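You operate a simulated robot arm through the tools that you are given. There is no shell and no other tool. Be economical: measure what you need, move in short steps, check, and stop when the job is done.

You run a simulated robot arm. Do the job below in one go: nothing can be reset, and whatever is moved stays where it is left.

JOB
Berth the red ship at berth 1 and lower crane 3's boom over it.
Fine: slide the ship in to the pier and drop both its latches over the bollards before the red handwheel brings the boom down; its containers stay aboard; leave the other controls.

Only the result counts: the job must be done as asked and must still hold three seconds after the hand-in. Knocking over, shifting, dropping, spilling or breaking anything else fails it.

ROBOT AND FRAMES
A 7-joint arm with a three-finger gripper on a trunk, on a base that drives. Base frame: it is fixed to the floor where the robot stands at the start and does not move with it; the origin is under the middle of the robot, x ahead of it, y to its left, z up; the surface under the hand at the start is at about z = 760. Lengths are in mm, angles in rad, forces in N, time in s.
With the tool pointing down near the work surface it reaches from about 460 to 920 mm from the robot's upright axis, wherever it stands. Its first joint turns from -2.897 to 2.897 rad. Places, roughly: blue lever of crane five [-1400, -300, 800]; blue slider of crane three [500, -400, 800]; boom of crane three [700, 100, 1200]; green lever of crane three [400, -400, 800]; orange handwheel of crane five [-1400, -400, 800]; orange lever of crane three [400, -200, 800]; red handwheel of crane three [400, -500, 800]; red lever of crane five [-1400, -200, 800]; water at berth 1 [700, 100, 800]; white slider of crane five [-1400, -300, 800]; yellow bow latch of the red ship [500, -100, 800]; yellow stern latch of the red ship [500, 300, 800]. Payload 2.69 kg.
The tool frame sits at the grasp point between the pads (the TCP): z along the fingers, y along the line on which they close. The tips reach 29 mm beyond it. Largest opening 120 mm; the body of the gripper starts 78 mm behind the TCP.
Orientation is that of the tool frame in the base frame, as a unit quaternion [x, y, z, w]. With the fingers straight down and closing along the base's y, the tool's x points along the base's -x, its y along +y and its z along -z.

CONTROLS
- The arm moves only by the tool send_rows. Its argument "moves" is a list of rows, each a list of 7 numbers: the shift along the tool's x, y, z in mm, then the turn, a rotation vector about the tool's x, y, z in rad, then the closure in counts, from 0 (fully open) to 255 (shut). In form: [[x, y, z, ax, ay, az, gripper], ...]. A call has 1 to 20 rows; each row shifts and turns the commanded pose from where the row before left it, along the tool's axes as they then stand. A row lasts 0.2 s, in which the tool goes at most 50 mm and 0.15 rad; a call with a longer step from one row to the next is refused whole, and so is a gripper value outside its range. Where a pose cannot be reached the arm comes as near as it can. A force on the tool above 90 N (or 10 N above the force at the start of the call, whichever is more), or a blocked arm, ends the call early, and 0.2 s more pass. The fingers move at their own pace and stop on an object; they squeeze with about 24 N. The grip force told is the motor's: it shows also when the fingers shut on nothing. Time passes only in rows, and 0.2 s behind the last, so rows that do not move let the fingers close. The reply holds the time, the measured pose of the TCP, the force on the tool along the base axes, the opening and the grip force, in the units named above and with some noise, with the torque about the TCP (base axes, N m) and any sound that the robot's microphone picked up.
- Cameras (640 x 400 px; columns grow to the right, rows downward): "scene" is now at [193.3, 148.8, 1496.1]; the picture's right is [-0.53, -0.85, 0.00], its down [-0.61, 0.38, -0.70] and it looks along [0.59, -0.37, -0.72] (base axes); focal length 214 px, centre (320, 200). "wrist" rides on the gripper at [63, 0, -104] in the tool frame; the picture's right is [0.00, 1.00, 0.00], its down [-0.83, 0.00, -0.56] and it looks along [-0.56, 0.00, 0.83] (tool axes); focal length 275 px, centre (320, 200). There is no depth. A picture from a camera that has moved, and an enlarged one, comes with that camera's place and axes in the base frame and with its lens.
- capture(camera): a new picture of that camera. The clock stands still meanwhile.
- lift_body(by): slides the trunk up (or, below 0, down) by that many mm; the arm and the scene camera ride with it, the base frame stays. It gives what a move gives, with no picture.
- roll_base(legs): drives the robot by 1 to 6 legs, each [ahead, left, turn to the left] in mm, mm and rad, along the robot's own axes; the way and the turn of a leg run together, so that a leg with both is an arc; at most 1500 mm and 3.142 rad a leg. The arm and the cameras ride along, it lands a little off, and it stops where it bumps. It gives what a move gives.
- pan_tilt(pan, tilt): turns the head with the scene camera to pan (to the left, within 2.496 rad either way) and tilt (down, from -0.506 to 1.204), counted from straight ahead of the robot. It gives what a move gives.
- enlarge(camera, box): a new picture of the part [left, top, right, bottom] of that camera's present view, enlarged. The clock stands still meanwhile.
- sign_off(): hands the job in; it is judged then, once.

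Work in short steps. Places have to be worked out from the pictures, the camera data and where the tool is seen: move nearer, look again, correct. Check each grasp and each placing, and mend what went wrong. You have 120 turns and 78 pictures in all, those below and enlarged ones among them. Open the gripper and draw the arm clear of the work before you hand the job in, unless the task says otherwise; then end with one line.

The tools are called as a command line: name --pt "numbers of a row" for each row, then --argument value for the rest, lists and objects as JSON in quotes. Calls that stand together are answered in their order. send_rows: Moves the arm, as the interface text tells. Its arguments: {"type":"object","properties":{"moves":{"type":"array","items":{"type":"array","items":{"type":"number"}}}},"required":["moves"]} The other tools are called the same way: lift_body (by) slides the trunk up or down; roll_base (legs) drives the base; pan_tilt (pan, tilt) turns the head that bears the scene camera; capture (camera) takes a picture; enlarge (camera, box) takes an enlarged picture of a part of a camera's view; sign_off () hands the job in.

At the start:

```text
clock: 0.0
eef_pos: [551.6, -197.3, 1132.2]
tool_rot: [0.001, 1.0, 0.001, 0.0]
wrist_force: [0.4, 0.3, -0.3]
torque: [-0.01, 0.03, 0.01]
width: 120.2
grasp_force: 0.0
trunk travel left (down, up): [-500.0, 86.0]
robot x, y, heading: [1.4, 0.7, 0.001]
head pan, tilt: [-0.559, 0.799]
```

scene: 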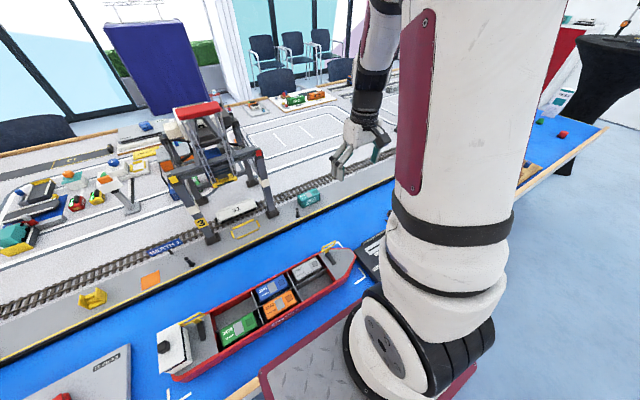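
wrist: 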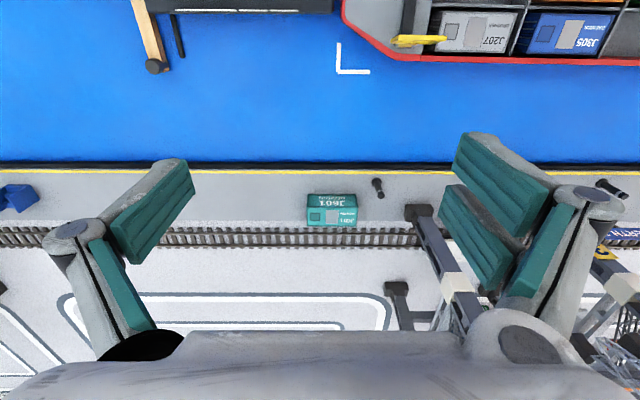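

I'll look around first: the head turned straight down at the ship, and the pier beyond.

pan_tilt --pan 0.2 --tilt 0.9

capture --camera "scene"

enlarge --camera "wrist" --box '[300, 0, 640, 200]'

```text
clock: 1.1
eef_pos: [551.4, -198.1, 1132.4]
tool_rot: [0.0, 1.0, 0.0, 0.0]
wrist_force: [-0.6, 0.0, 0.2]
torque: [-0.03, 0.02, -0.02]
width: 120.0
grasp_force: 0.2
trunk travel left (down, up): [-500.0, 86.0]
robot x, y, heading: [-0.7, -2.2, -0.004]
head pan, tilt: [0.201, 0.901]
```

```text
75 pictures are left
camera scene: at [198.9, 206.6, 1488.3], right [0.2, -0.98, 0.0], down [-0.77, -0.16, -0.62], along [0.61, 0.12, -0.78], focal length 214 px, centre (320, 200)
```

scene: 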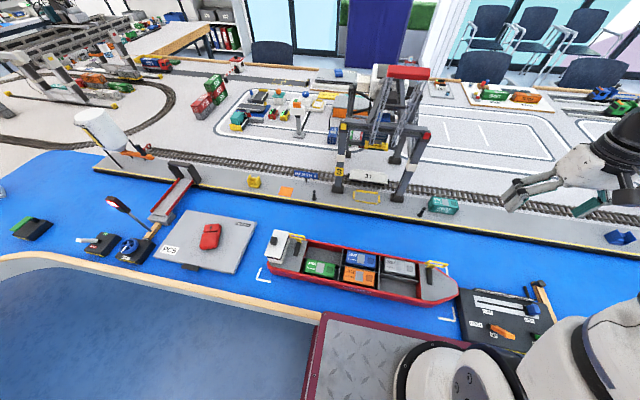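

```text
1.88 times, centred on (470, 100) of wrist
camera zoom: at [489.4, -197.6, 1235.5], right [0.0, 1.0, 0.0], down [0.83, 0.0, 0.56], along [0.56, 0.0, -0.83], focal length 518 px, centre (38, 388)
```

zoom: 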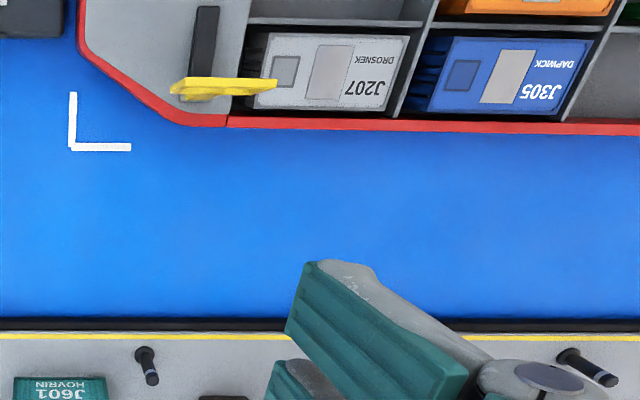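

Ship, latches and pier are visible; I enlarge the ship, bollards and the crane console.

enlarge --camera "scene" --box '[240, 160, 480, 310]'

enlarge --camera "scene" --box '[430, 250, 590, 350]'

enlarge --camera "scene" --box '[300, 50, 480, 220]'

```text
2.67 times, centred on (360, 235) of scene
camera zoom: at [198.9, 206.6, 1488.3], right [0.2, -0.98, 0.0], down [-0.77, -0.16, -0.62], along [0.61, 0.12, -0.78], focal length 572 px, centre (213, 107)
```

zoom: 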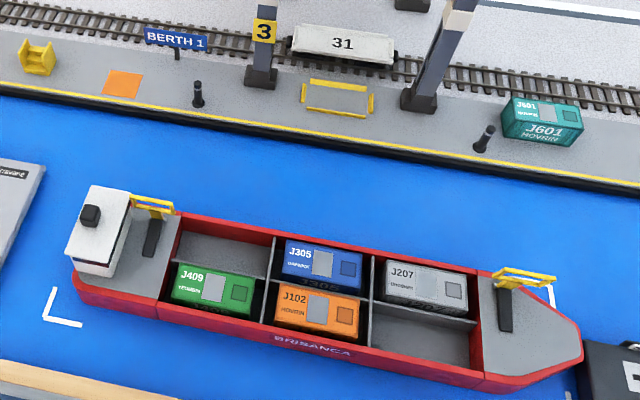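

```text
4.00 times, centred on (510, 300) of scene
camera zoom: at [198.9, 206.6, 1488.3], right [0.2, -0.98, 0.0], down [-0.77, -0.16, -0.62], along [0.61, 0.12, -0.78], focal length 858 px, centre (-440, -200)
```

zoom: 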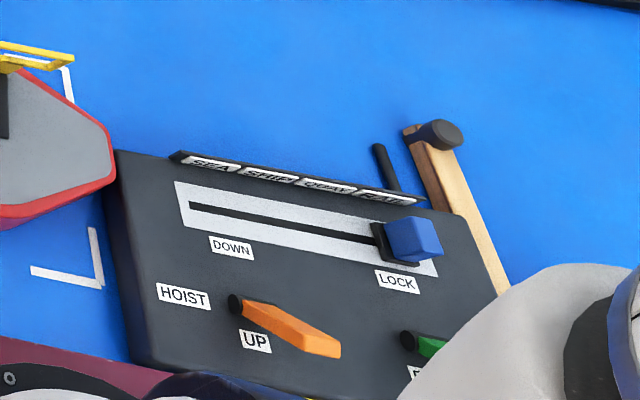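

```text
2.35 times, centred on (390, 135) of scene
camera zoom: at [198.9, 206.6, 1488.3], right [0.2, -0.98, 0.0], down [-0.77, -0.16, -0.62], along [0.61, 0.12, -0.78], focal length 505 px, centre (155, 353)
```

zoom: 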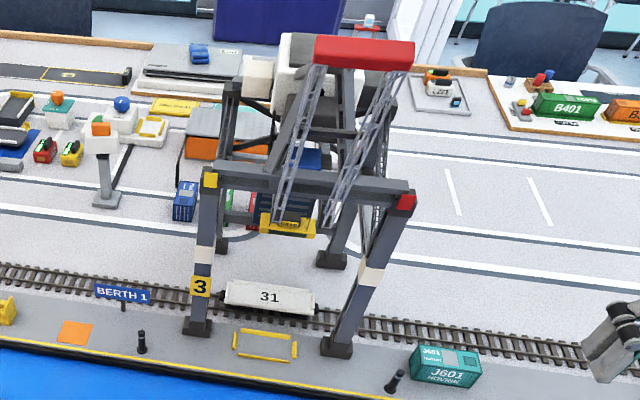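

The ship (x≈430–545, y≈-160–420) must slide about 150 mm in +x to the pier edge at x≈695. I back the base 150 mm to get room for pushing from the near side, then look from the wrist.

roll_base --legs '[[-150, 0, 0]]'

capture --camera "wrist"

capture --camera "scene"

```text
clock: 2.5
eef_pos: [400.2, -197.1, 1131.0]
tool_rot: [0.0, 1.0, -0.001, 0.001]
wrist_force: [0.0, 0.4, -0.1]
torque: [-0.03, 0.0, 0.01]
width: 119.9
grasp_force: 0.2
trunk travel left (down, up): [-500.0, 86.0]
robot x, y, heading: [-150.7, -0.5, 0.005]
head pan, tilt: [0.201, 0.901]
```

```text
70 pictures are left
camera wrist: at [337.7, -197.2, 1235.5], right [-0.01, 1.0, 0.0], down [0.83, 0.0, 0.56], along [0.56, 0.0, -0.83], focal length 275 px, centre (320, 200)
```

wrist: 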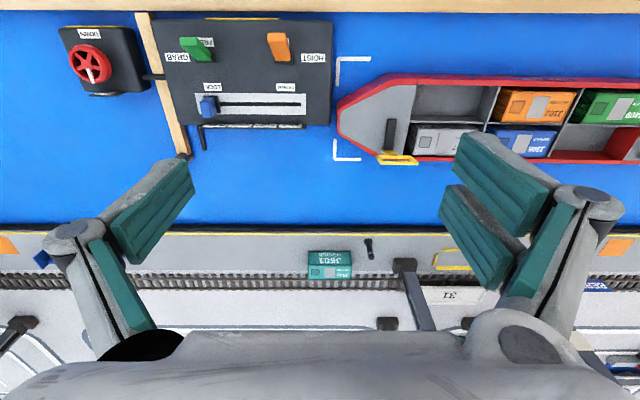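

```text
69 pictures are left
camera scene: at [46.8, 206.7, 1488.2], right [0.2, -0.98, 0.0], down [-0.77, -0.16, -0.62], along [0.61, 0.12, -0.78], focal length 214 px, centre (320, 200)
```

scene: 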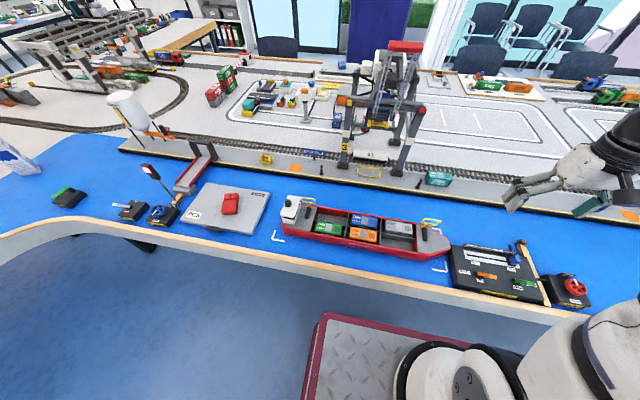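

I move the arm left to y≈130 and down a bit to view the ship and both latches from closer.

send_rows --pt "0 47 0 0 0 0 0" --pt "0 47 0 0 0 0 0" --pt "0 47 0 0 0 0 0" --pt "0 47 0 0 0 0 0" --pt "0 47 0 0 0 0 0" --pt "0 47 0 0 0 0 0" --pt "0 45 0 0 0 0 0" --pt "0 0 40 0 0 0 0" --pt "0 0 40 0 0 0 0"

capture --camera "wrist"

```text
clock: 4.5
eef_pos: [401.5, 132.0, 1050.5]
tool_rot: [0.0, 1.0, 0.0, 0.0]
wrist_force: [0.1, 0.4, -0.1]
torque: [-0.01, -0.02, 0.01]
width: 120.0
grasp_force: 0.0
trunk travel left (down, up): [-500.0, 86.0]
robot x, y, heading: [-152.5, 4.7, 0.005]
head pan, tilt: [0.201, 0.901]
```

```text
68 pictures are left
camera wrist: at [338.9, 131.3, 1154.6], right [-0.01, 1.0, 0.0], down [0.83, 0.0, 0.56], along [0.56, 0.0, -0.83], focal length 275 px, centre (320, 200)
```

wrist: 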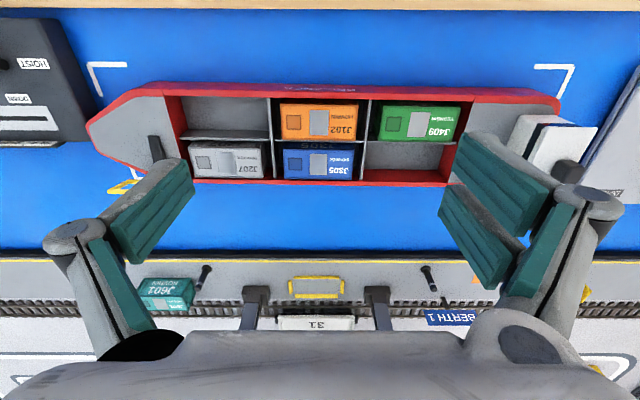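

The fingers hide the latches; I shift the arm so the bow latch and then the stern latch come to the middle of the view.

send_rows --pt "0 -45 0 0 0 0 0" --pt "0 -45 0 0 0 0 0" --pt "0 -45 0 0 0 0 0" --pt "0 -45 0 0 0 0 0" --pt "0 -45 0 0 0 0 0"

enlarge --camera "wrist" --box '[180, 60, 460, 300]'

send_rows --pt "0 48 0 0 0 0 0" --pt "0 48 0 0 0 0 0" --pt "0 48 0 0 0 0 0" --pt "0 48 0 0 0 0 0" --pt "0 48 0 0 0 0 0" --pt "0 48 0 0 0 0 0" --pt "0 48 0 0 0 0 0" --pt "0 48 0 0 0 0 0" --pt "0 46 0 0 0 0 0"

enlarge --camera "wrist" --box '[180, 60, 460, 300]'

```text
clock: 5.7
eef_pos: [401.0, -96.0, 1052.6]
tool_rot: [-0.001, 1.0, -0.001, 0.001]
wrist_force: [0.1, 0.3, 0.0]
torque: [-0.04, -0.03, 0.03]
width: 119.8
grasp_force: 0.0
trunk travel left (down, up): [-500.0, 86.0]
robot x, y, heading: [-154.9, 1.1, 0.002]
head pan, tilt: [0.201, 0.901]
```

```text
1.67 times, centred on (320, 180) of wrist
camera zoom: at [338.0, -95.7, 1157.5], right [-0.01, 1.0, 0.0], down [0.83, 0.01, 0.56], along [0.56, 0.0, -0.83], focal length 459 px, centre (320, 233)
```

zoom: 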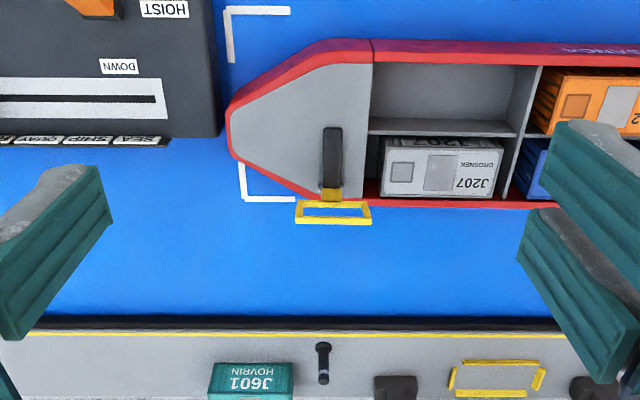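

```text
clock: 7.7
eef_pos: [403.0, 332.3, 1052.6]
tool_rot: [0.001, 1.0, 0.0, 0.0]
wrist_force: [0.4, -0.9, 0.2]
torque: [0.06, 0.01, 0.0]
width: 119.9
grasp_force: 0.1
trunk travel left (down, up): [-500.0, 86.0]
robot x, y, heading: [-151.1, 1.7, -0.003]
head pan, tilt: [0.201, 0.901]
```

```text
1.67 times, centred on (320, 180) of wrist
camera zoom: at [340.7, 333.2, 1156.6], right [0.0, 1.0, 0.0], down [0.83, 0.0, 0.56], along [0.56, 0.0, -0.83], focal length 459 px, centre (320, 233)
```

zoom: 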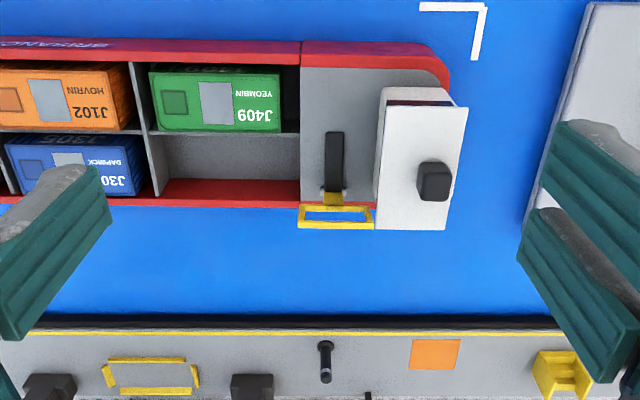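

Each latch is a raised black arm with a yellow loop, and they line up with the bollards in y within about 8 mm. So a straight +x push of about 165 mm will do. I position the open fingers on the near side of the hull at mid-length, x≈380, y≈127.

send_rows --pt "6 -41 0 0 0 0 0" --pt "6 -41 0 0 0 0 0" --pt "6 -41 0 0 0 0 0" --pt "6 -41 0 0 0 0 0" --pt "4 -41 0 0 0 0 0" --pt "0 0 40 0 0 0 0" --pt "0 0 40 0 0 0 0" --pt "0 0 40 0 0 0 0" --pt "0 0 30 0 0 0 0"

capture --camera "wrist"

capture --camera "scene"

```text
clock: 9.7
eef_pos: [371.3, 128.5, 901.7]
tool_rot: [-0.001, 1.0, -0.001, 0.0]
wrist_force: [-0.7, -0.2, 0.0]
torque: [0.09, -0.05, -0.02]
width: 120.0
grasp_force: 0.1
trunk travel left (down, up): [-500.0, 86.0]
robot x, y, heading: [-147.2, -0.6, 0.001]
head pan, tilt: [0.201, 0.901]
```

```text
65 pictures are left
camera wrist: at [308.5, 128.6, 1005.4], right [-0.01, 1.0, 0.0], down [0.83, 0.0, 0.56], along [0.56, 0.0, -0.83], focal length 275 px, centre (320, 200)
```

wrist: 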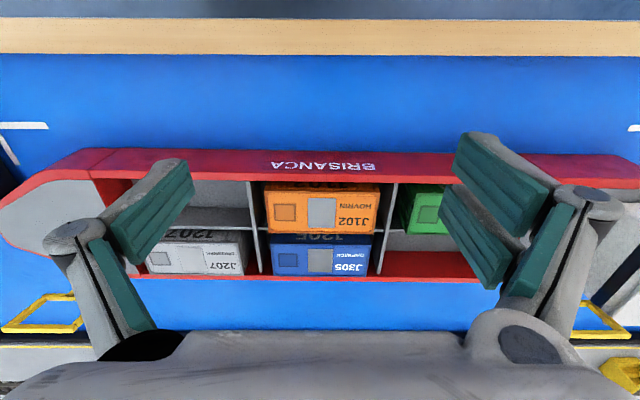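

```text
64 pictures are left
camera scene: at [46.4, 206.6, 1488.3], right [0.2, -0.98, 0.0], down [-0.77, -0.16, -0.62], along [0.61, 0.12, -0.78], focal length 214 px, centre (320, 200)
```

scene: 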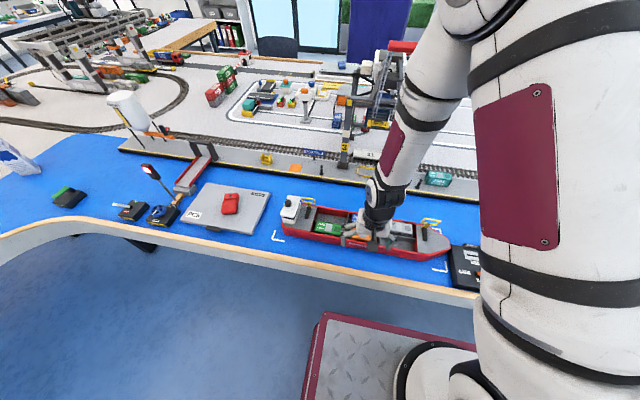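

The hull side is at x≈415, with its top at z≈820. I lower the fingers beside it so the tips reach z≈773, then creep forward.

send_rows --pt "0 0 40 0 0 0 0" --pt "0 0 40 0 0 0 0" --pt "0 0 19 0 0 0 0" --pt "-10 0 0 0 0 0 0" --pt "-10 0 0 0 0 0 0" --pt "-8 0 0 0 0 0 0" --pt "-8 0 0 0 0 0 0" --pt "-8 0 0 0 0 0 0" --pt "-8 0 0 0 0 0 0"

capture --camera "wrist"

```text
clock: 11.7
eef_pos: [423.2, 128.6, 803.5]
tool_rot: [0.0, 1.0, 0.0, 0.0]
wrist_force: [-3.9, 0.2, -1.2]
torque: [-0.1, 0.05, 0.2]
width: 119.2
grasp_force: 0.1
trunk travel left (down, up): [-500.0, 86.0]
robot x, y, heading: [-153.5, -1.3, 0.004]
head pan, tilt: [0.201, 0.901]
```

```text
63 pictures are left
camera wrist: at [361.0, 129.3, 906.8], right [0.0, 1.0, 0.0], down [0.83, 0.0, 0.56], along [0.56, 0.0, -0.83], focal length 275 px, centre (320, 200)
```

wrist: 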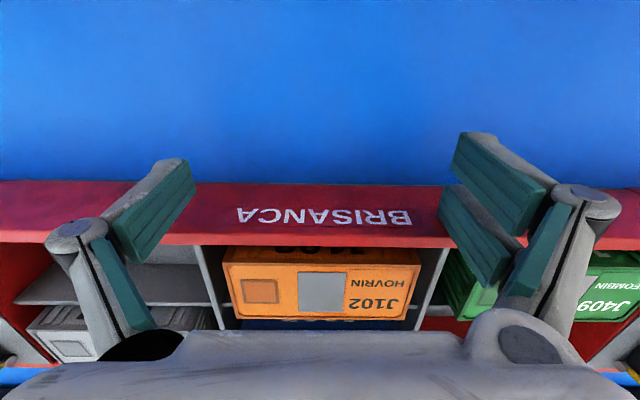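

There is a light contact of about 4 N, so the ship slides easily. I continue pushing in small rows and watch the force.

send_rows --pt "-6 0 0 0 0 0 0" --pt "-6 0 0 0 0 0 0" --pt "-6 0 0 0 0 0 0" --pt "-6 0 0 0 0 0 0" --pt "-6 0 0 0 0 0 0" --pt "-6 0 0 0 0 0 0" --pt "-6 0 0 0 0 0 0" --pt "-6 0 0 0 0 0 0" --pt "-6 0 0 0 0 0 0" --pt "-6 0 0 0 0 0 0"

capture --camera "scene"

capture --camera "wrist"

```text
clock: 13.9
eef_pos: [483.8, 130.6, 802.2]
tool_rot: [0.0, 1.0, 0.0, 0.0]
wrist_force: [-4.2, 0.4, -1.1]
torque: [-0.06, 0.05, 0.25]
width: 119.7
grasp_force: 0.0
trunk travel left (down, up): [-500.0, 86.0]
robot x, y, heading: [-153.3, -0.1, -0.002]
head pan, tilt: [0.201, 0.901]
```

```text
62 pictures are left
camera scene: at [46.6, 206.9, 1488.3], right [0.2, -0.98, 0.0], down [-0.77, -0.16, -0.62], along [0.61, 0.12, -0.78], focal length 214 px, centre (320, 200)
```

scene: 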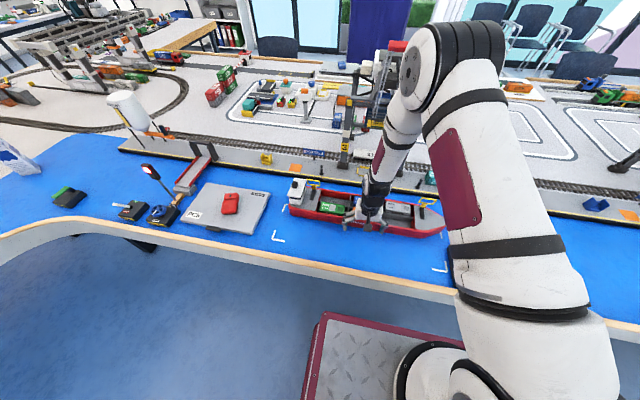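

```text
61 pictures are left
camera wrist: at [421.4, 130.7, 906.9], right [-0.01, 1.0, 0.0], down [0.83, 0.0, 0.56], along [0.56, 0.0, -0.83], focal length 275 px, centre (320, 200)
```

wrist: 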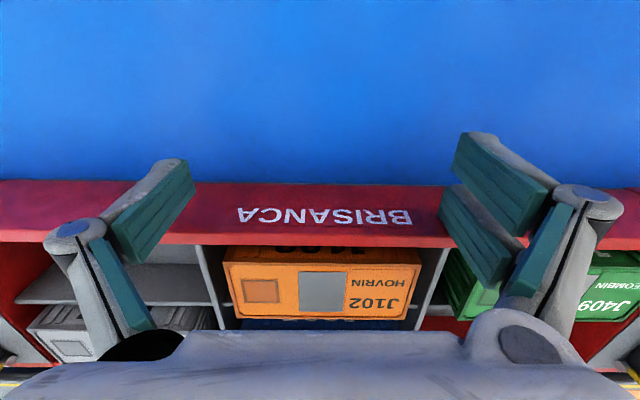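

The ship slides squarely. About 95 mm should remain; I push 78 more, then check.

send_rows --pt "-6 0 0 0 0 0 0" --pt "-6 0 0 0 0 0 0" --pt "-6 0 0 0 0 0 0" --pt "-6 0 0 0 0 0 0" --pt "-6 0 0 0 0 0 0" --pt "-6 0 0 0 0 0 0" --pt "-6 0 0 0 0 0 0" --pt "-6 0 0 0 0 0 0" --pt "-6 0 0 0 0 0 0" --pt "-6 0 0 0 0 0 0" --pt "-6 0 0 0 0 0 0" --pt "-6 0 0 0 0 0 0" --pt "-6 0 0 0 0 0 0"

enlarge --camera "scene" --box '[260, 140, 460, 265]'

```text
clock: 16.7
eef_pos: [562.1, 129.2, 804.0]
tool_rot: [0.0, 1.0, 0.0, 0.0]
wrist_force: [-3.7, 1.5, 0.4]
torque: [-0.09, 0.06, 0.27]
width: 119.6
grasp_force: 0.1
trunk travel left (down, up): [-500.0, 86.0]
robot x, y, heading: [-154.6, 3.4, 0.003]
head pan, tilt: [0.201, 0.901]
```

```text
3.20 times, centred on (360, 202) of scene
camera zoom: at [46.7, 206.8, 1488.3], right [0.2, -0.98, 0.0], down [-0.77, -0.16, -0.62], along [0.61, 0.12, -0.78], focal length 686 px, centre (192, 192)
```

zoom: 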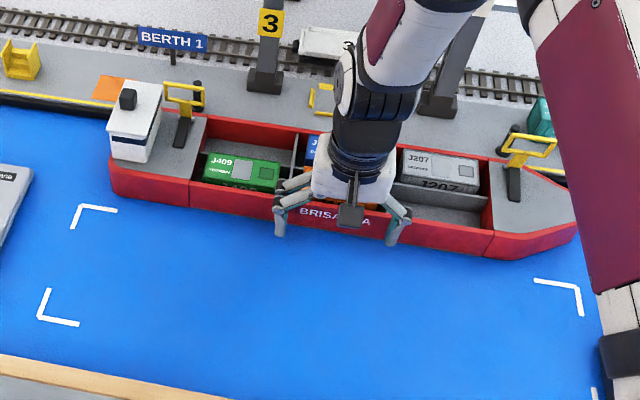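

The ship is close to the pier. I keep pushing in 2 mm rows until it seats (the force rises).

send_rows --pt "-3 0 0 0 0 0 0" --pt "-3 0 0 0 0 0 0" --pt "-3 0 0 0 0 0 0" --pt "-3 0 0 0 0 0 0" --pt "-2 0 0 0 0 0 0" --pt "-2 0 0 0 0 0 0"

```text
clock: 18.1
eef_pos: [565.5, 130.3, 802.3]
tool_rot: [-0.005, 1.0, -0.002, -0.012]
wrist_force: [-67.5, -0.4, 27.8]
torque: [2.18, -0.95, 4.21]
width: 120.3
grasp_force: 0.2
trunk travel left (down, up): [-500.0, 86.0]
robot x, y, heading: [-152.7, 1.4, 0.003]
head pan, tilt: [0.201, 0.901]
```

The ship is seated against the pier at x≈566, with 67 N on the tool. I back off, rise and look.

send_rows --pt "10 0 0 0 0 0 0" --pt "20 0 0 0 0 0 0" --pt "40 0 0 0 0 0 0" --pt "0 0 -40 0 0 0 0" --pt "0 0 -45 0 0 0 0" --pt "0 0 -45 0 0 0 0" --pt "0 0 -45 0 0 0 0" --pt "0 0 -45 0 0 0 0" --pt "0 0 0 0 0 0 0"

capture --camera "wrist"

enlarge --camera "scene" --box '[260, 140, 460, 265]'

```text
clock: 20.1
eef_pos: [506.3, 130.5, 1021.5]
tool_rot: [0.001, 1.0, 0.0, -0.001]
wrist_force: [-1.0, 0.1, 0.0]
torque: [0.02, 0.0, 0.03]
width: 120.0
grasp_force: 0.1
trunk travel left (down, up): [-500.0, 86.0]
robot x, y, heading: [-151.9, 2.6, 0.003]
head pan, tilt: [0.201, 0.901]
```

```text
59 pictures are left
camera wrist: at [443.5, 130.0, 1125.9], right [-0.01, 1.0, 0.0], down [0.83, 0.0, 0.56], along [0.56, 0.0, -0.83], focal length 275 px, centre (320, 200)
```

wrist: 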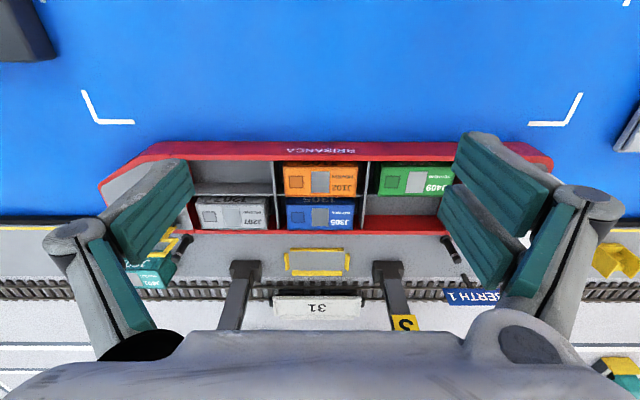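

```text
3.20 times, centred on (360, 202) of scene
camera zoom: at [46.7, 206.8, 1488.3], right [0.2, -0.98, 0.0], down [-0.77, -0.16, -0.62], along [0.61, 0.12, -0.78], focal length 686 px, centre (192, 192)
```

zoom: 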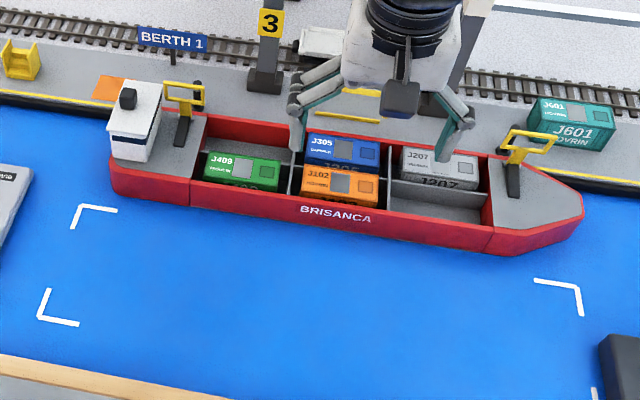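

The ship is alongside and all four containers are aboard. Next I move over towards the bow latch with closed fingers to measure it.

send_rows --pt "0 -45 0 0 0 0 255" --pt "0 -45 0 0 0 0 255" --pt "0 -45 0 0 0 0 255" --pt "0 -45 0 0 0 0 255" --pt "0 -37 0 0 0 0 255" --pt "0 0 30 0 0 0 255"

capture --camera "wrist"

roll_base --legs '[[100, 0, 0]]'

enlarge --camera "scene" --box '[240, 150, 500, 312]'

```text
clock: 21.5
eef_pos: [508.2, -87.4, 991.9]
tool_rot: [-0.002, 1.0, -0.001, 0.0]
wrist_force: [-0.1, 0.9, -0.3]
torque: [0.0, 0.01, 0.01]
width: 0.0
grasp_force: 23.7
trunk travel left (down, up): [-500.0, 86.0]
robot x, y, heading: [-151.2, -1.0, -0.001]
head pan, tilt: [0.201, 0.901]
```

```text
57 pictures are left
camera wrist: at [445.5, -87.3, 1096.7], right [-0.01, 1.0, 0.0], down [0.83, 0.0, 0.56], along [0.56, 0.0, -0.83], focal length 275 px, centre (320, 200)
```

wrist: 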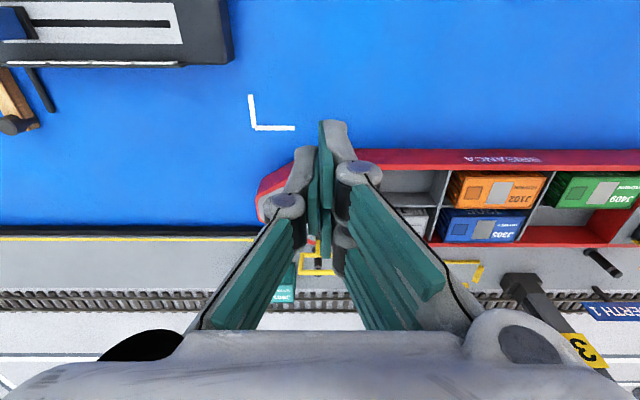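

```text
clock: 22.6
eef_pos: [608.5, -86.3, 993.1]
tool_rot: [-0.001, 1.0, 0.0, 0.0]
wrist_force: [-0.1, 0.3, 0.1]
torque: [0.0, 0.03, 0.0]
width: 0.0
grasp_force: 24.1
trunk travel left (down, up): [-500.0, 86.0]
robot x, y, heading: [-51.2, -3.5, -0.002]
head pan, tilt: [0.201, 0.901]
```

```text
2.46 times, centred on (370, 231) of scene
camera zoom: at [146.7, 206.9, 1488.3], right [0.2, -0.98, 0.0], down [-0.77, -0.16, -0.62], along [0.61, 0.12, -0.78], focal length 528 px, centre (197, 124)
```

zoom: 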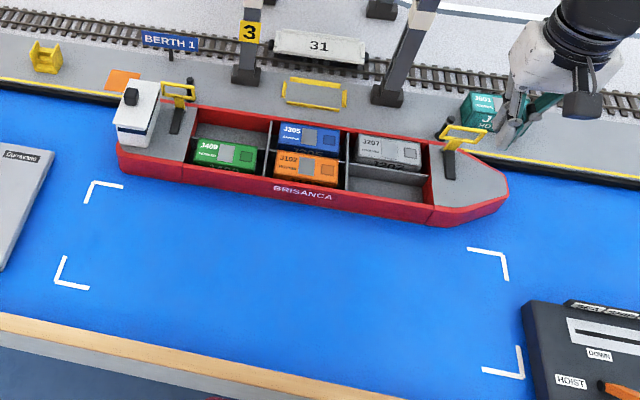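

The TCP projects where expected. The bow latch arm pivots at about x≈640, z≈815, with its loop near x≈685, z≈870, leaning to the pier. I lower the closed tips behind it to z≈842, over bare deck, and check.

send_rows --pt "8 0 40 0 0 0 255" --pt "0 0 40 0 0 0 255" --pt "0 0 42 0 0 0 255"

capture --camera "wrist"

enlarge --camera "scene" --box '[390, 150, 490, 240]'

```text
clock: 23.4
eef_pos: [599.6, -85.8, 869.0]
tool_rot: [-0.001, 1.0, 0.0, 0.0]
wrist_force: [-0.1, -0.1, -0.5]
torque: [0.0, -0.04, 0.04]
width: 0.0
grasp_force: 24.1
trunk travel left (down, up): [-500.0, 86.0]
robot x, y, heading: [-53.4, 2.6, 0.0]
head pan, tilt: [0.201, 0.901]
```

```text
55 pictures are left
camera wrist: at [537.9, -87.2, 973.7], right [-0.01, 1.0, 0.0], down [0.83, 0.0, 0.56], along [0.56, 0.0, -0.83], focal length 275 px, centre (320, 200)
```

wrist: 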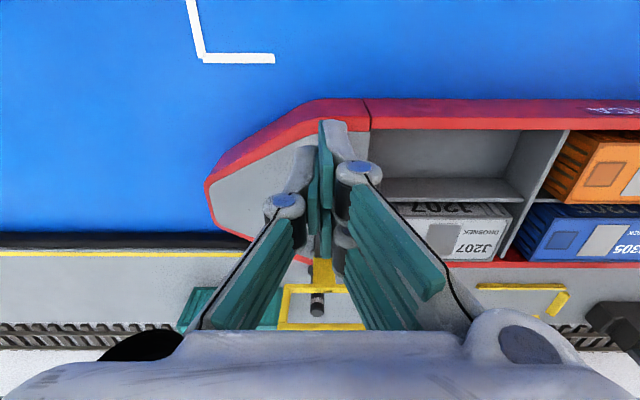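

```text
4.44 times, centred on (440, 195) of scene
camera zoom: at [146.5, 207.0, 1488.3], right [0.2, -0.98, 0.0], down [-0.77, -0.16, -0.62], along [0.61, 0.12, -0.78], focal length 953 px, centre (-213, 222)
```

zoom: 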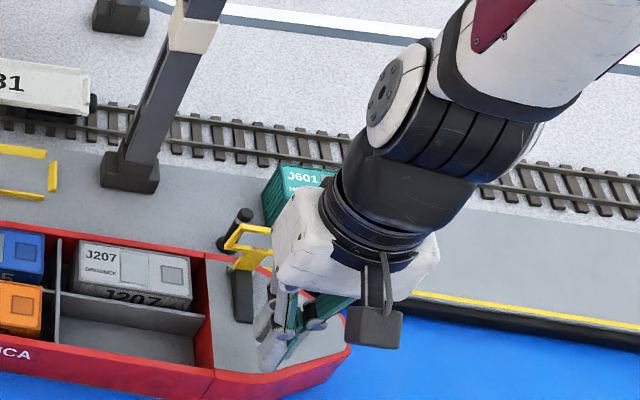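

The bollard shows centred through the raised loop, so alignment is good. I push the latch arm gently towards the pier.

send_rows --pt "-10 0 0 0 0 0 255" --pt "-10 0 0 0 0 0 255" --pt "-8 0 0 0 0 0 255" --pt "-6 0 0 0 0 0 255" --pt "-6 0 0 0 0 0 255" --pt "-6 0 0 0 0 0 255" --pt "-6 0 0 0 0 0 255" --pt "-6 0 0 0 0 0 255" --pt "-6 0 0 0 0 0 255" --pt "-6 0 0 0 0 0 255"

capture --camera "wrist"

enlarge --camera "scene" --box '[390, 150, 490, 240]'

```text
clock: 25.6
eef_pos: [669.2, -87.1, 870.5]
tool_rot: [-0.001, 1.0, 0.001, -0.001]
wrist_force: [0.4, 0.0, -0.6]
torque: [-0.03, 0.01, -0.04]
width: 0.2
grasp_force: 23.6
trunk travel left (down, up): [-500.0, 86.0]
robot x, y, heading: [-55.3, -1.0, -0.0]
head pan, tilt: [0.201, 0.901]
```

```text
53 pictures are left
camera wrist: at [606.9, -86.4, 974.6], right [-0.01, 1.0, 0.0], down [0.83, 0.0, 0.56], along [0.56, 0.0, -0.83], focal length 275 px, centre (320, 200)
```

wrist: 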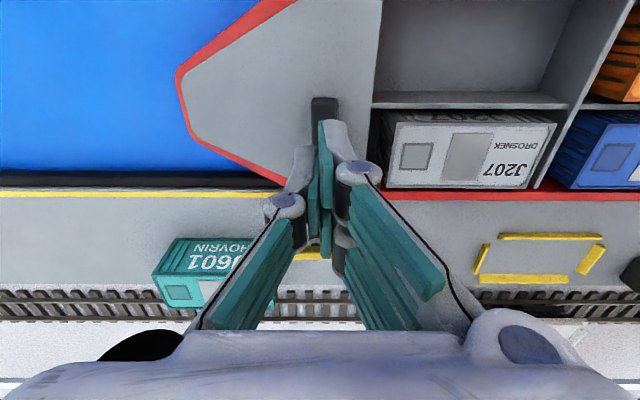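

```text
4.44 times, centred on (440, 195) of scene
camera zoom: at [146.8, 206.9, 1488.3], right [0.2, -0.98, 0.0], down [-0.77, -0.16, -0.62], along [0.61, 0.12, -0.78], focal length 953 px, centre (-213, 222)
```

zoom: 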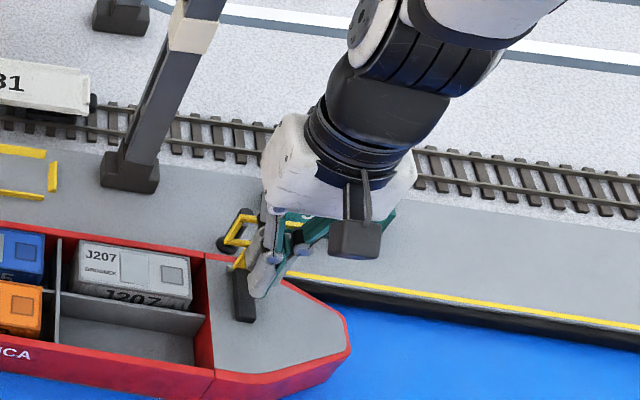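

The loop tips toward the pier with little force. I continue forward, lowering a little.

send_rows --pt "-6 0 0 0 0 0 255" --pt "-6 0 0 0 0 0 255" --pt "-6 0 0 0 0 0 255" --pt "-6 0 0 0 0 0 255" --pt "-6 0 0 0 0 0 255" --pt "-6 0 0 0 0 0 255"

enlarge --camera "scene" --box '[390, 150, 490, 240]'

```text
clock: 27.0
eef_pos: [706.8, -86.6, 869.8]
tool_rot: [-0.001, 1.0, 0.0, 0.0]
wrist_force: [-0.4, 0.5, -0.4]
torque: [-0.01, -0.01, -0.03]
width: 0.1
grasp_force: 24.3
trunk travel left (down, up): [-500.0, 86.0]
robot x, y, heading: [-47.8, -1.1, 0.005]
head pan, tilt: [0.201, 0.901]
```

```text
4.44 times, centred on (440, 195) of scene
camera zoom: at [146.8, 206.9, 1488.3], right [0.2, -0.98, 0.0], down [-0.77, -0.16, -0.62], along [0.61, 0.12, -0.78], focal length 953 px, centre (-213, 222)
```

zoom: 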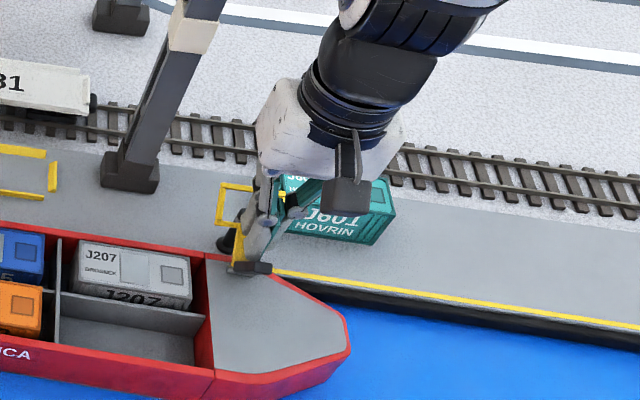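

The black bar turned with the loop. I rise straight up a bit and back off to see how it stands.

send_rows --pt "20 0 -20 0 0 0 255" --pt "40 0 -25 0 0 0 255" --pt "40 0 -25 0 0 0 255" --pt "40 0 -20 0 0 0 255" --pt "0 0 0 0 0 0 255"

capture --camera "wrist"

enlarge --camera "scene" --box '[390, 150, 490, 240]'

```text
clock: 28.2
eef_pos: [565.6, -86.3, 960.8]
tool_rot: [-0.001, 1.0, -0.001, 0.0]
wrist_force: [-0.1, -0.9, 0.1]
torque: [-0.01, 0.02, 0.01]
width: 0.0
grasp_force: 24.2
trunk travel left (down, up): [-500.0, 86.0]
robot x, y, heading: [-50.2, 1.1, 0.002]
head pan, tilt: [0.201, 0.901]
```

```text
50 pictures are left
camera wrist: at [503.1, -87.1, 1065.7], right [-0.01, 1.0, 0.0], down [0.83, 0.0, 0.56], along [0.56, 0.0, -0.83], focal length 275 px, centre (320, 200)
```

wrist: 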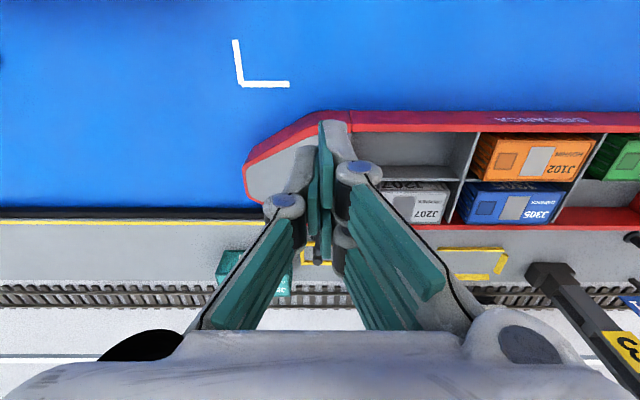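

```text
4.44 times, centred on (440, 195) of scene
camera zoom: at [146.9, 206.9, 1488.3], right [0.2, -0.98, 0.0], down [-0.77, -0.16, -0.62], along [0.61, 0.12, -0.78], focal length 953 px, centre (-213, 222)
```

zoom: 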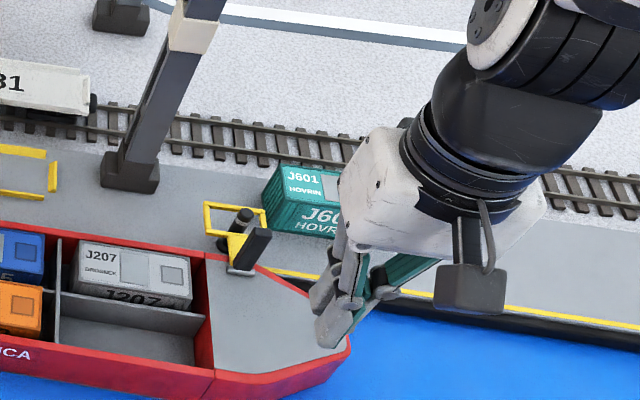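

The loop now lies around the bollard with the black handle upright. I open the fingers to get a clear wrist view and verify.

send_rows --pt "20 0 -30 0 0 0 0" --pt "0 0 0 0 0 0 0" --pt "0 0 0 0 0 0 0"

enlarge --camera "wrist" --box '[220, 160, 420, 310]'

```text
clock: 29.0
eef_pos: [546.5, -86.3, 991.6]
tool_rot: [0.0, 1.0, -0.001, -0.001]
wrist_force: [-0.3, 0.3, 0.2]
torque: [0.01, 0.02, 0.02]
width: 120.1
grasp_force: 0.1
trunk travel left (down, up): [-500.0, 86.0]
robot x, y, heading: [-51.4, -3.4, 0.003]
head pan, tilt: [0.201, 0.901]
```

```text
2.67 times, centred on (320, 235) of wrist
camera zoom: at [484.3, -87.5, 1095.5], right [-0.01, 1.0, 0.0], down [0.83, 0.0, 0.56], along [0.56, 0.0, -0.83], focal length 734 px, centre (320, 107)
```

zoom: 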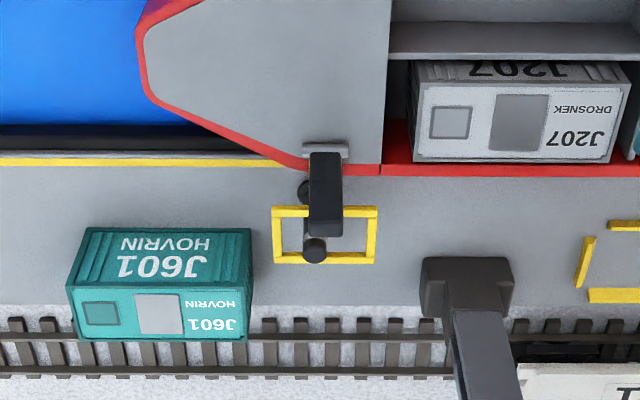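

The bollard appears to stand inside the loop. I enlarge more to see which occludes which.

enlarge --camera "wrist" --box '[290, 205, 350, 265]'

enlarge --camera "scene" --box '[430, 190, 460, 220]'

```text
6.67 times, centred on (320, 235) of wrist
camera zoom: at [484.3, -87.5, 1095.5], right [-0.01, 1.0, 0.0], down [0.83, 0.0, 0.56], along [0.56, 0.0, -0.83], focal length 1835 px, centre (320, -33)
```

zoom: 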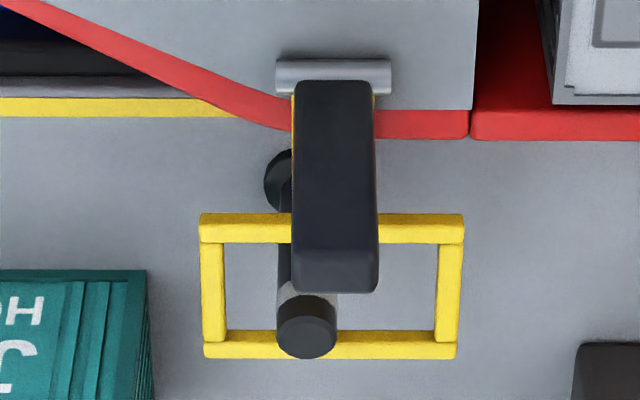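

```text
13.33 times, centred on (445, 205) of scene
camera zoom: at [146.8, 206.9, 1488.3], right [0.2, -0.98, 0.0], down [-0.77, -0.16, -0.62], along [0.61, 0.12, -0.78], focal length 2860 px, centre (-1347, 133)
```

zoom: 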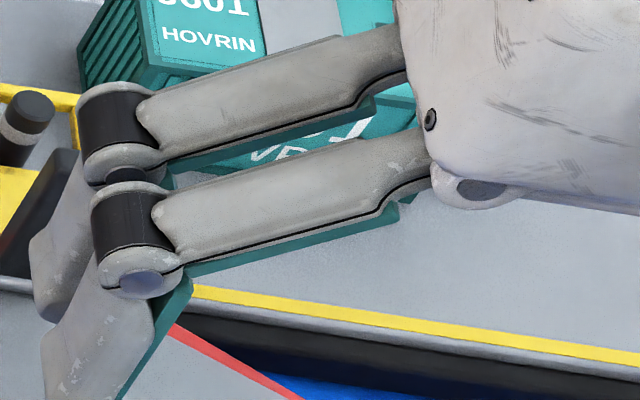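

The near bar passes in front of the bollard and the bollard head in front of the far bar, so the bow loop is over its bollard. I transit back to the stern latch with closed fingers.

send_rows --pt "26 0 0 0 0 0 255" --pt "0 47 0 0 0 0 255" --pt "0 47 0 0 0 0 255" --pt "0 47 0 0 0 0 255" --pt "0 47 0 0 0 0 255" --pt "0 47 0 0 0 0 255" --pt "0 47 0 0 0 0 255" --pt "0 47 0 0 0 0 255" --pt "0 47 0 0 0 0 255" --pt "0 47 0 0 0 0 255" --pt "-40 0 0 0 0 0 255" --pt "-40 0 0 0 0 0 255"

capture --camera "wrist"

enlarge --camera "scene" --box '[260, 140, 460, 265]'

```text
clock: 31.6
eef_pos: [600.0, 336.9, 990.7]
tool_rot: [-0.001, 1.0, 0.0, 0.001]
wrist_force: [-0.2, 0.0, 0.4]
torque: [-0.01, -0.05, 0.02]
width: 0.1
grasp_force: 24.2
trunk travel left (down, up): [-500.0, 86.0]
robot x, y, heading: [-51.9, -1.7, 0.001]
head pan, tilt: [0.201, 0.901]
```

```text
45 pictures are left
camera wrist: at [537.3, 337.0, 1094.4], right [-0.01, 1.0, 0.0], down [0.83, 0.01, 0.56], along [0.56, 0.0, -0.83], focal length 275 px, centre (320, 200)
```

wrist: 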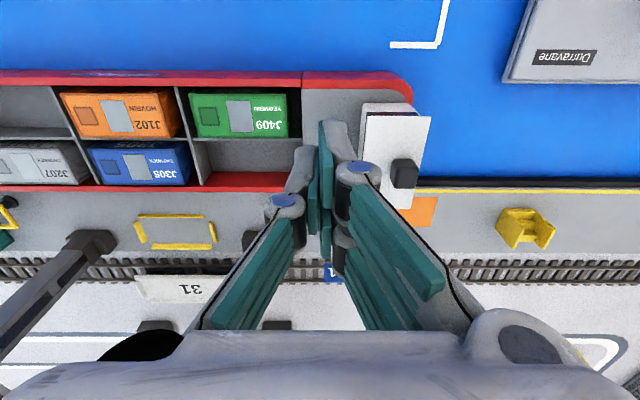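

```text
3.20 times, centred on (360, 202) of scene
camera zoom: at [146.3, 207.2, 1488.3], right [0.2, -0.98, 0.0], down [-0.77, -0.16, -0.62], along [0.61, 0.12, -0.78], focal length 686 px, centre (192, 192)
```

zoom: 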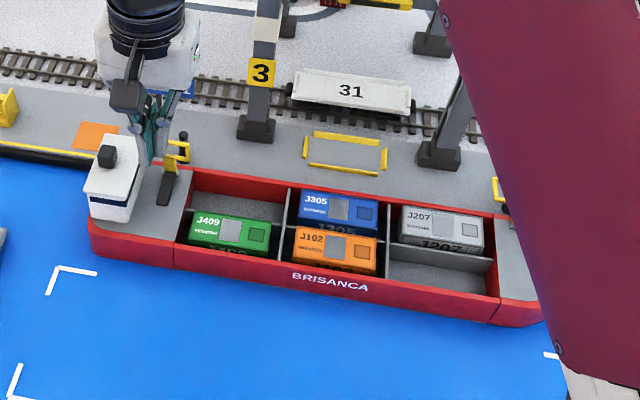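

Clear of the cabin: it starts at y≈375 and its top is near 880. I descend behind the stern latch and push the same way.

send_rows --pt "0 0 40 0 0 0 255" --pt "0 0 40 0 0 0 255" --pt "0 0 34 0 0 0 255" --pt "-10 0 0 0 0 0 255" --pt "-10 0 0 0 0 0 255" --pt "-8 0 0 0 0 0 255" --pt "-6 0 0 0 0 0 255" --pt "-6 0 0 0 0 0 255" --pt "-6 0 0 0 0 0 255" --pt "-6 0 0 0 0 0 255" --pt "-6 0 0 0 0 0 255" --pt "-6 0 0 0 0 0 255" --pt "-6 0 0 0 0 0 255"

enlarge --camera "scene" --box '[260, 160, 360, 225]'

```text
clock: 34.4
eef_pos: [669.6, 337.3, 876.1]
tool_rot: [-0.001, 1.0, -0.001, -0.001]
wrist_force: [-0.3, -0.7, -0.1]
torque: [0.01, 0.02, 0.02]
width: 0.0
grasp_force: 24.2
trunk travel left (down, up): [-500.0, 86.0]
robot x, y, heading: [-51.4, -2.7, 0.004]
head pan, tilt: [0.201, 0.901]
```

```text
6.15 times, centred on (310, 192) of scene
camera zoom: at [146.7, 207.0, 1488.3], right [0.2, -0.98, 0.0], down [-0.77, -0.16, -0.62], along [0.61, 0.12, -0.78], focal length 1320 px, centre (382, 246)
```

zoom: 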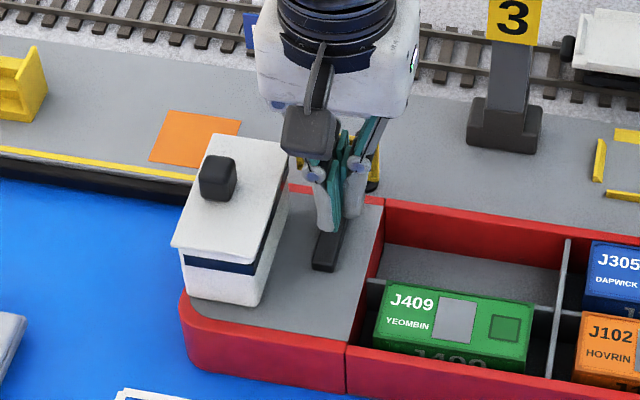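

Not yet tipped, the handle still lies on the deck. I continue to x≈712.

send_rows --pt "-6 0 0 0 0 0 255" --pt "-6 0 0 0 0 0 255" --pt "-6 0 0 0 0 0 255" --pt "-6 0 0 0 0 0 255" --pt "-6 0 0 0 0 0 255" --pt "-6 0 0 0 0 0 255" --pt "-5 0 0 0 0 0 255"

send_rows --pt "20 0 -20 0 0 0 255" --pt "40 0 -25 0 0 0 255" --pt "40 0 -25 0 0 0 255" --pt "40 0 -40 0 0 0 0" --pt "20 0 0 0 0 0 0" --pt "0 0 0 0 0 0 0"

enlarge --camera "wrist" --box '[220, 160, 420, 310]'

enlarge --camera "scene" --box '[260, 160, 360, 225]'

```text
clock: 36.0
eef_pos: [710.3, 336.9, 876.9]
tool_rot: [-0.001, 1.0, 0.001, 0.001]
wrist_force: [-0.7, -0.1, 0.0]
torque: [0.01, 0.02, 0.01]
width: 0.0
grasp_force: 24.6
trunk travel left (down, up): [-500.0, 86.0]
robot x, y, heading: [-54.1, -1.7, 0.002]
head pan, tilt: [0.201, 0.901]
```

```text
refused: row 4 steps farther than a row can; nothing moved
```

```text
2.67 times, centred on (320, 235) of wrist
camera zoom: at [648.9, 336.0, 980.9], right [-0.01, 1.0, 0.0], down [0.83, 0.0, 0.56], along [0.56, 0.0, -0.83], focal length 734 px, centre (320, 107)
```

zoom: 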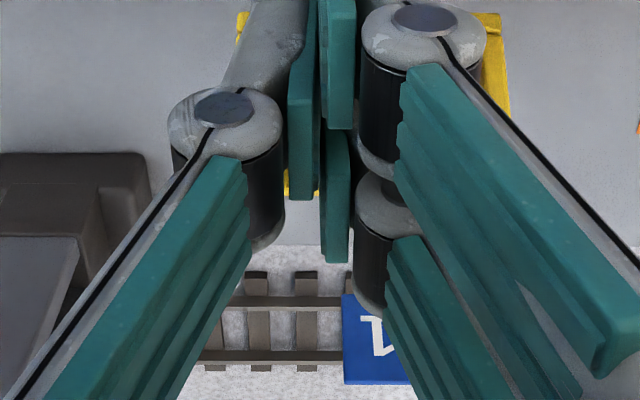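

```text
6.15 times, centred on (310, 192) of scene
camera zoom: at [146.8, 207.0, 1488.3], right [0.2, -0.98, 0.0], down [-0.77, -0.16, -0.62], along [0.61, 0.12, -0.78], focal length 1320 px, centre (382, 246)
```

zoom: 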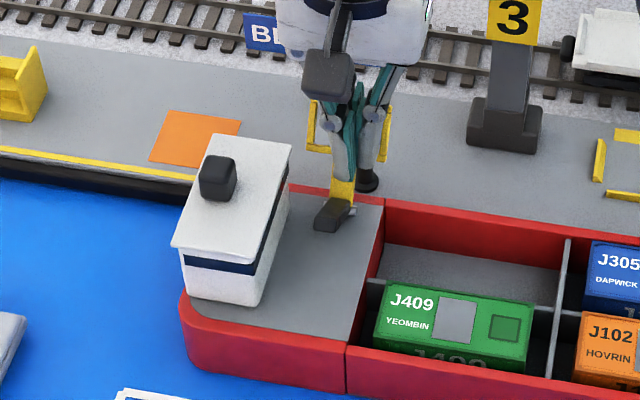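

The latch is partly tipped. I push a few mm further, then withdraw.

send_rows --pt "-5 0 0 0 0 0 255" --pt "0 0 0 0 0 0 255" --pt "20 0 -20 0 0 0 255" --pt "40 0 -25 0 0 0 255" --pt "40 0 -25 0 0 0 255" --pt "35 0 -30 0 0 0 0" --pt "20 0 0 0 0 0 0" --pt "0 0 0 0 0 0 0"

enlarge --camera "wrist" --box '[220, 160, 420, 310]'

enlarge --camera "scene" --box '[260, 160, 360, 225]'

```text
clock: 37.8
eef_pos: [560.6, 336.3, 979.4]
tool_rot: [-0.001, 1.0, -0.001, 0.0]
wrist_force: [-0.4, -0.5, -0.3]
torque: [0.0, 0.02, -0.01]
width: 120.1
grasp_force: 0.0
trunk travel left (down, up): [-500.0, 86.0]
robot x, y, heading: [-49.9, 1.2, 0.003]
head pan, tilt: [0.201, 0.901]
```

```text
2.67 times, centred on (320, 235) of wrist
camera zoom: at [498.0, 336.5, 1082.6], right [-0.01, 1.0, 0.0], down [0.83, 0.0, 0.56], along [0.56, 0.0, -0.83], focal length 734 px, centre (320, 107)
```

zoom: 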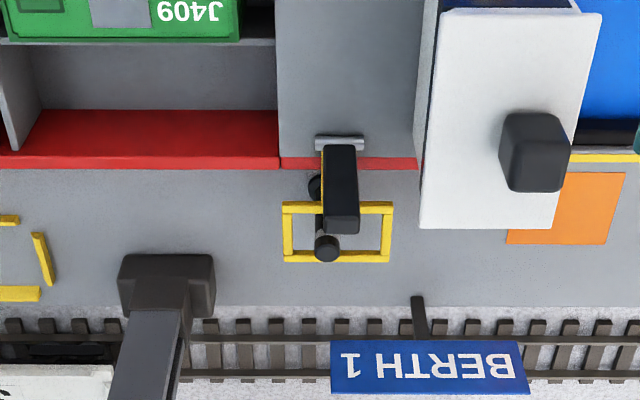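

```text
6.15 times, centred on (310, 192) of scene
camera zoom: at [146.8, 207.0, 1488.3], right [0.2, -0.98, 0.0], down [-0.77, -0.16, -0.62], along [0.61, 0.12, -0.78], focal length 1320 px, centre (382, 246)
```

zoom: 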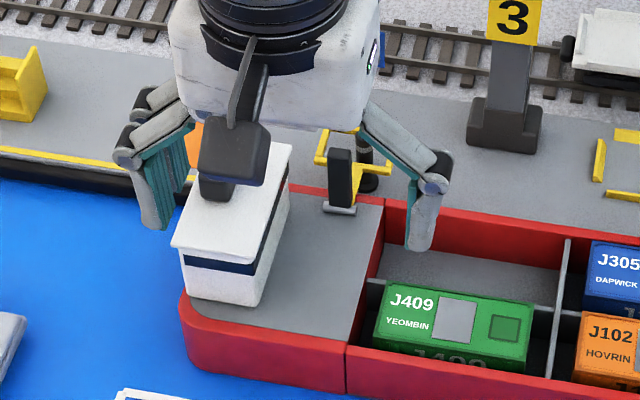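

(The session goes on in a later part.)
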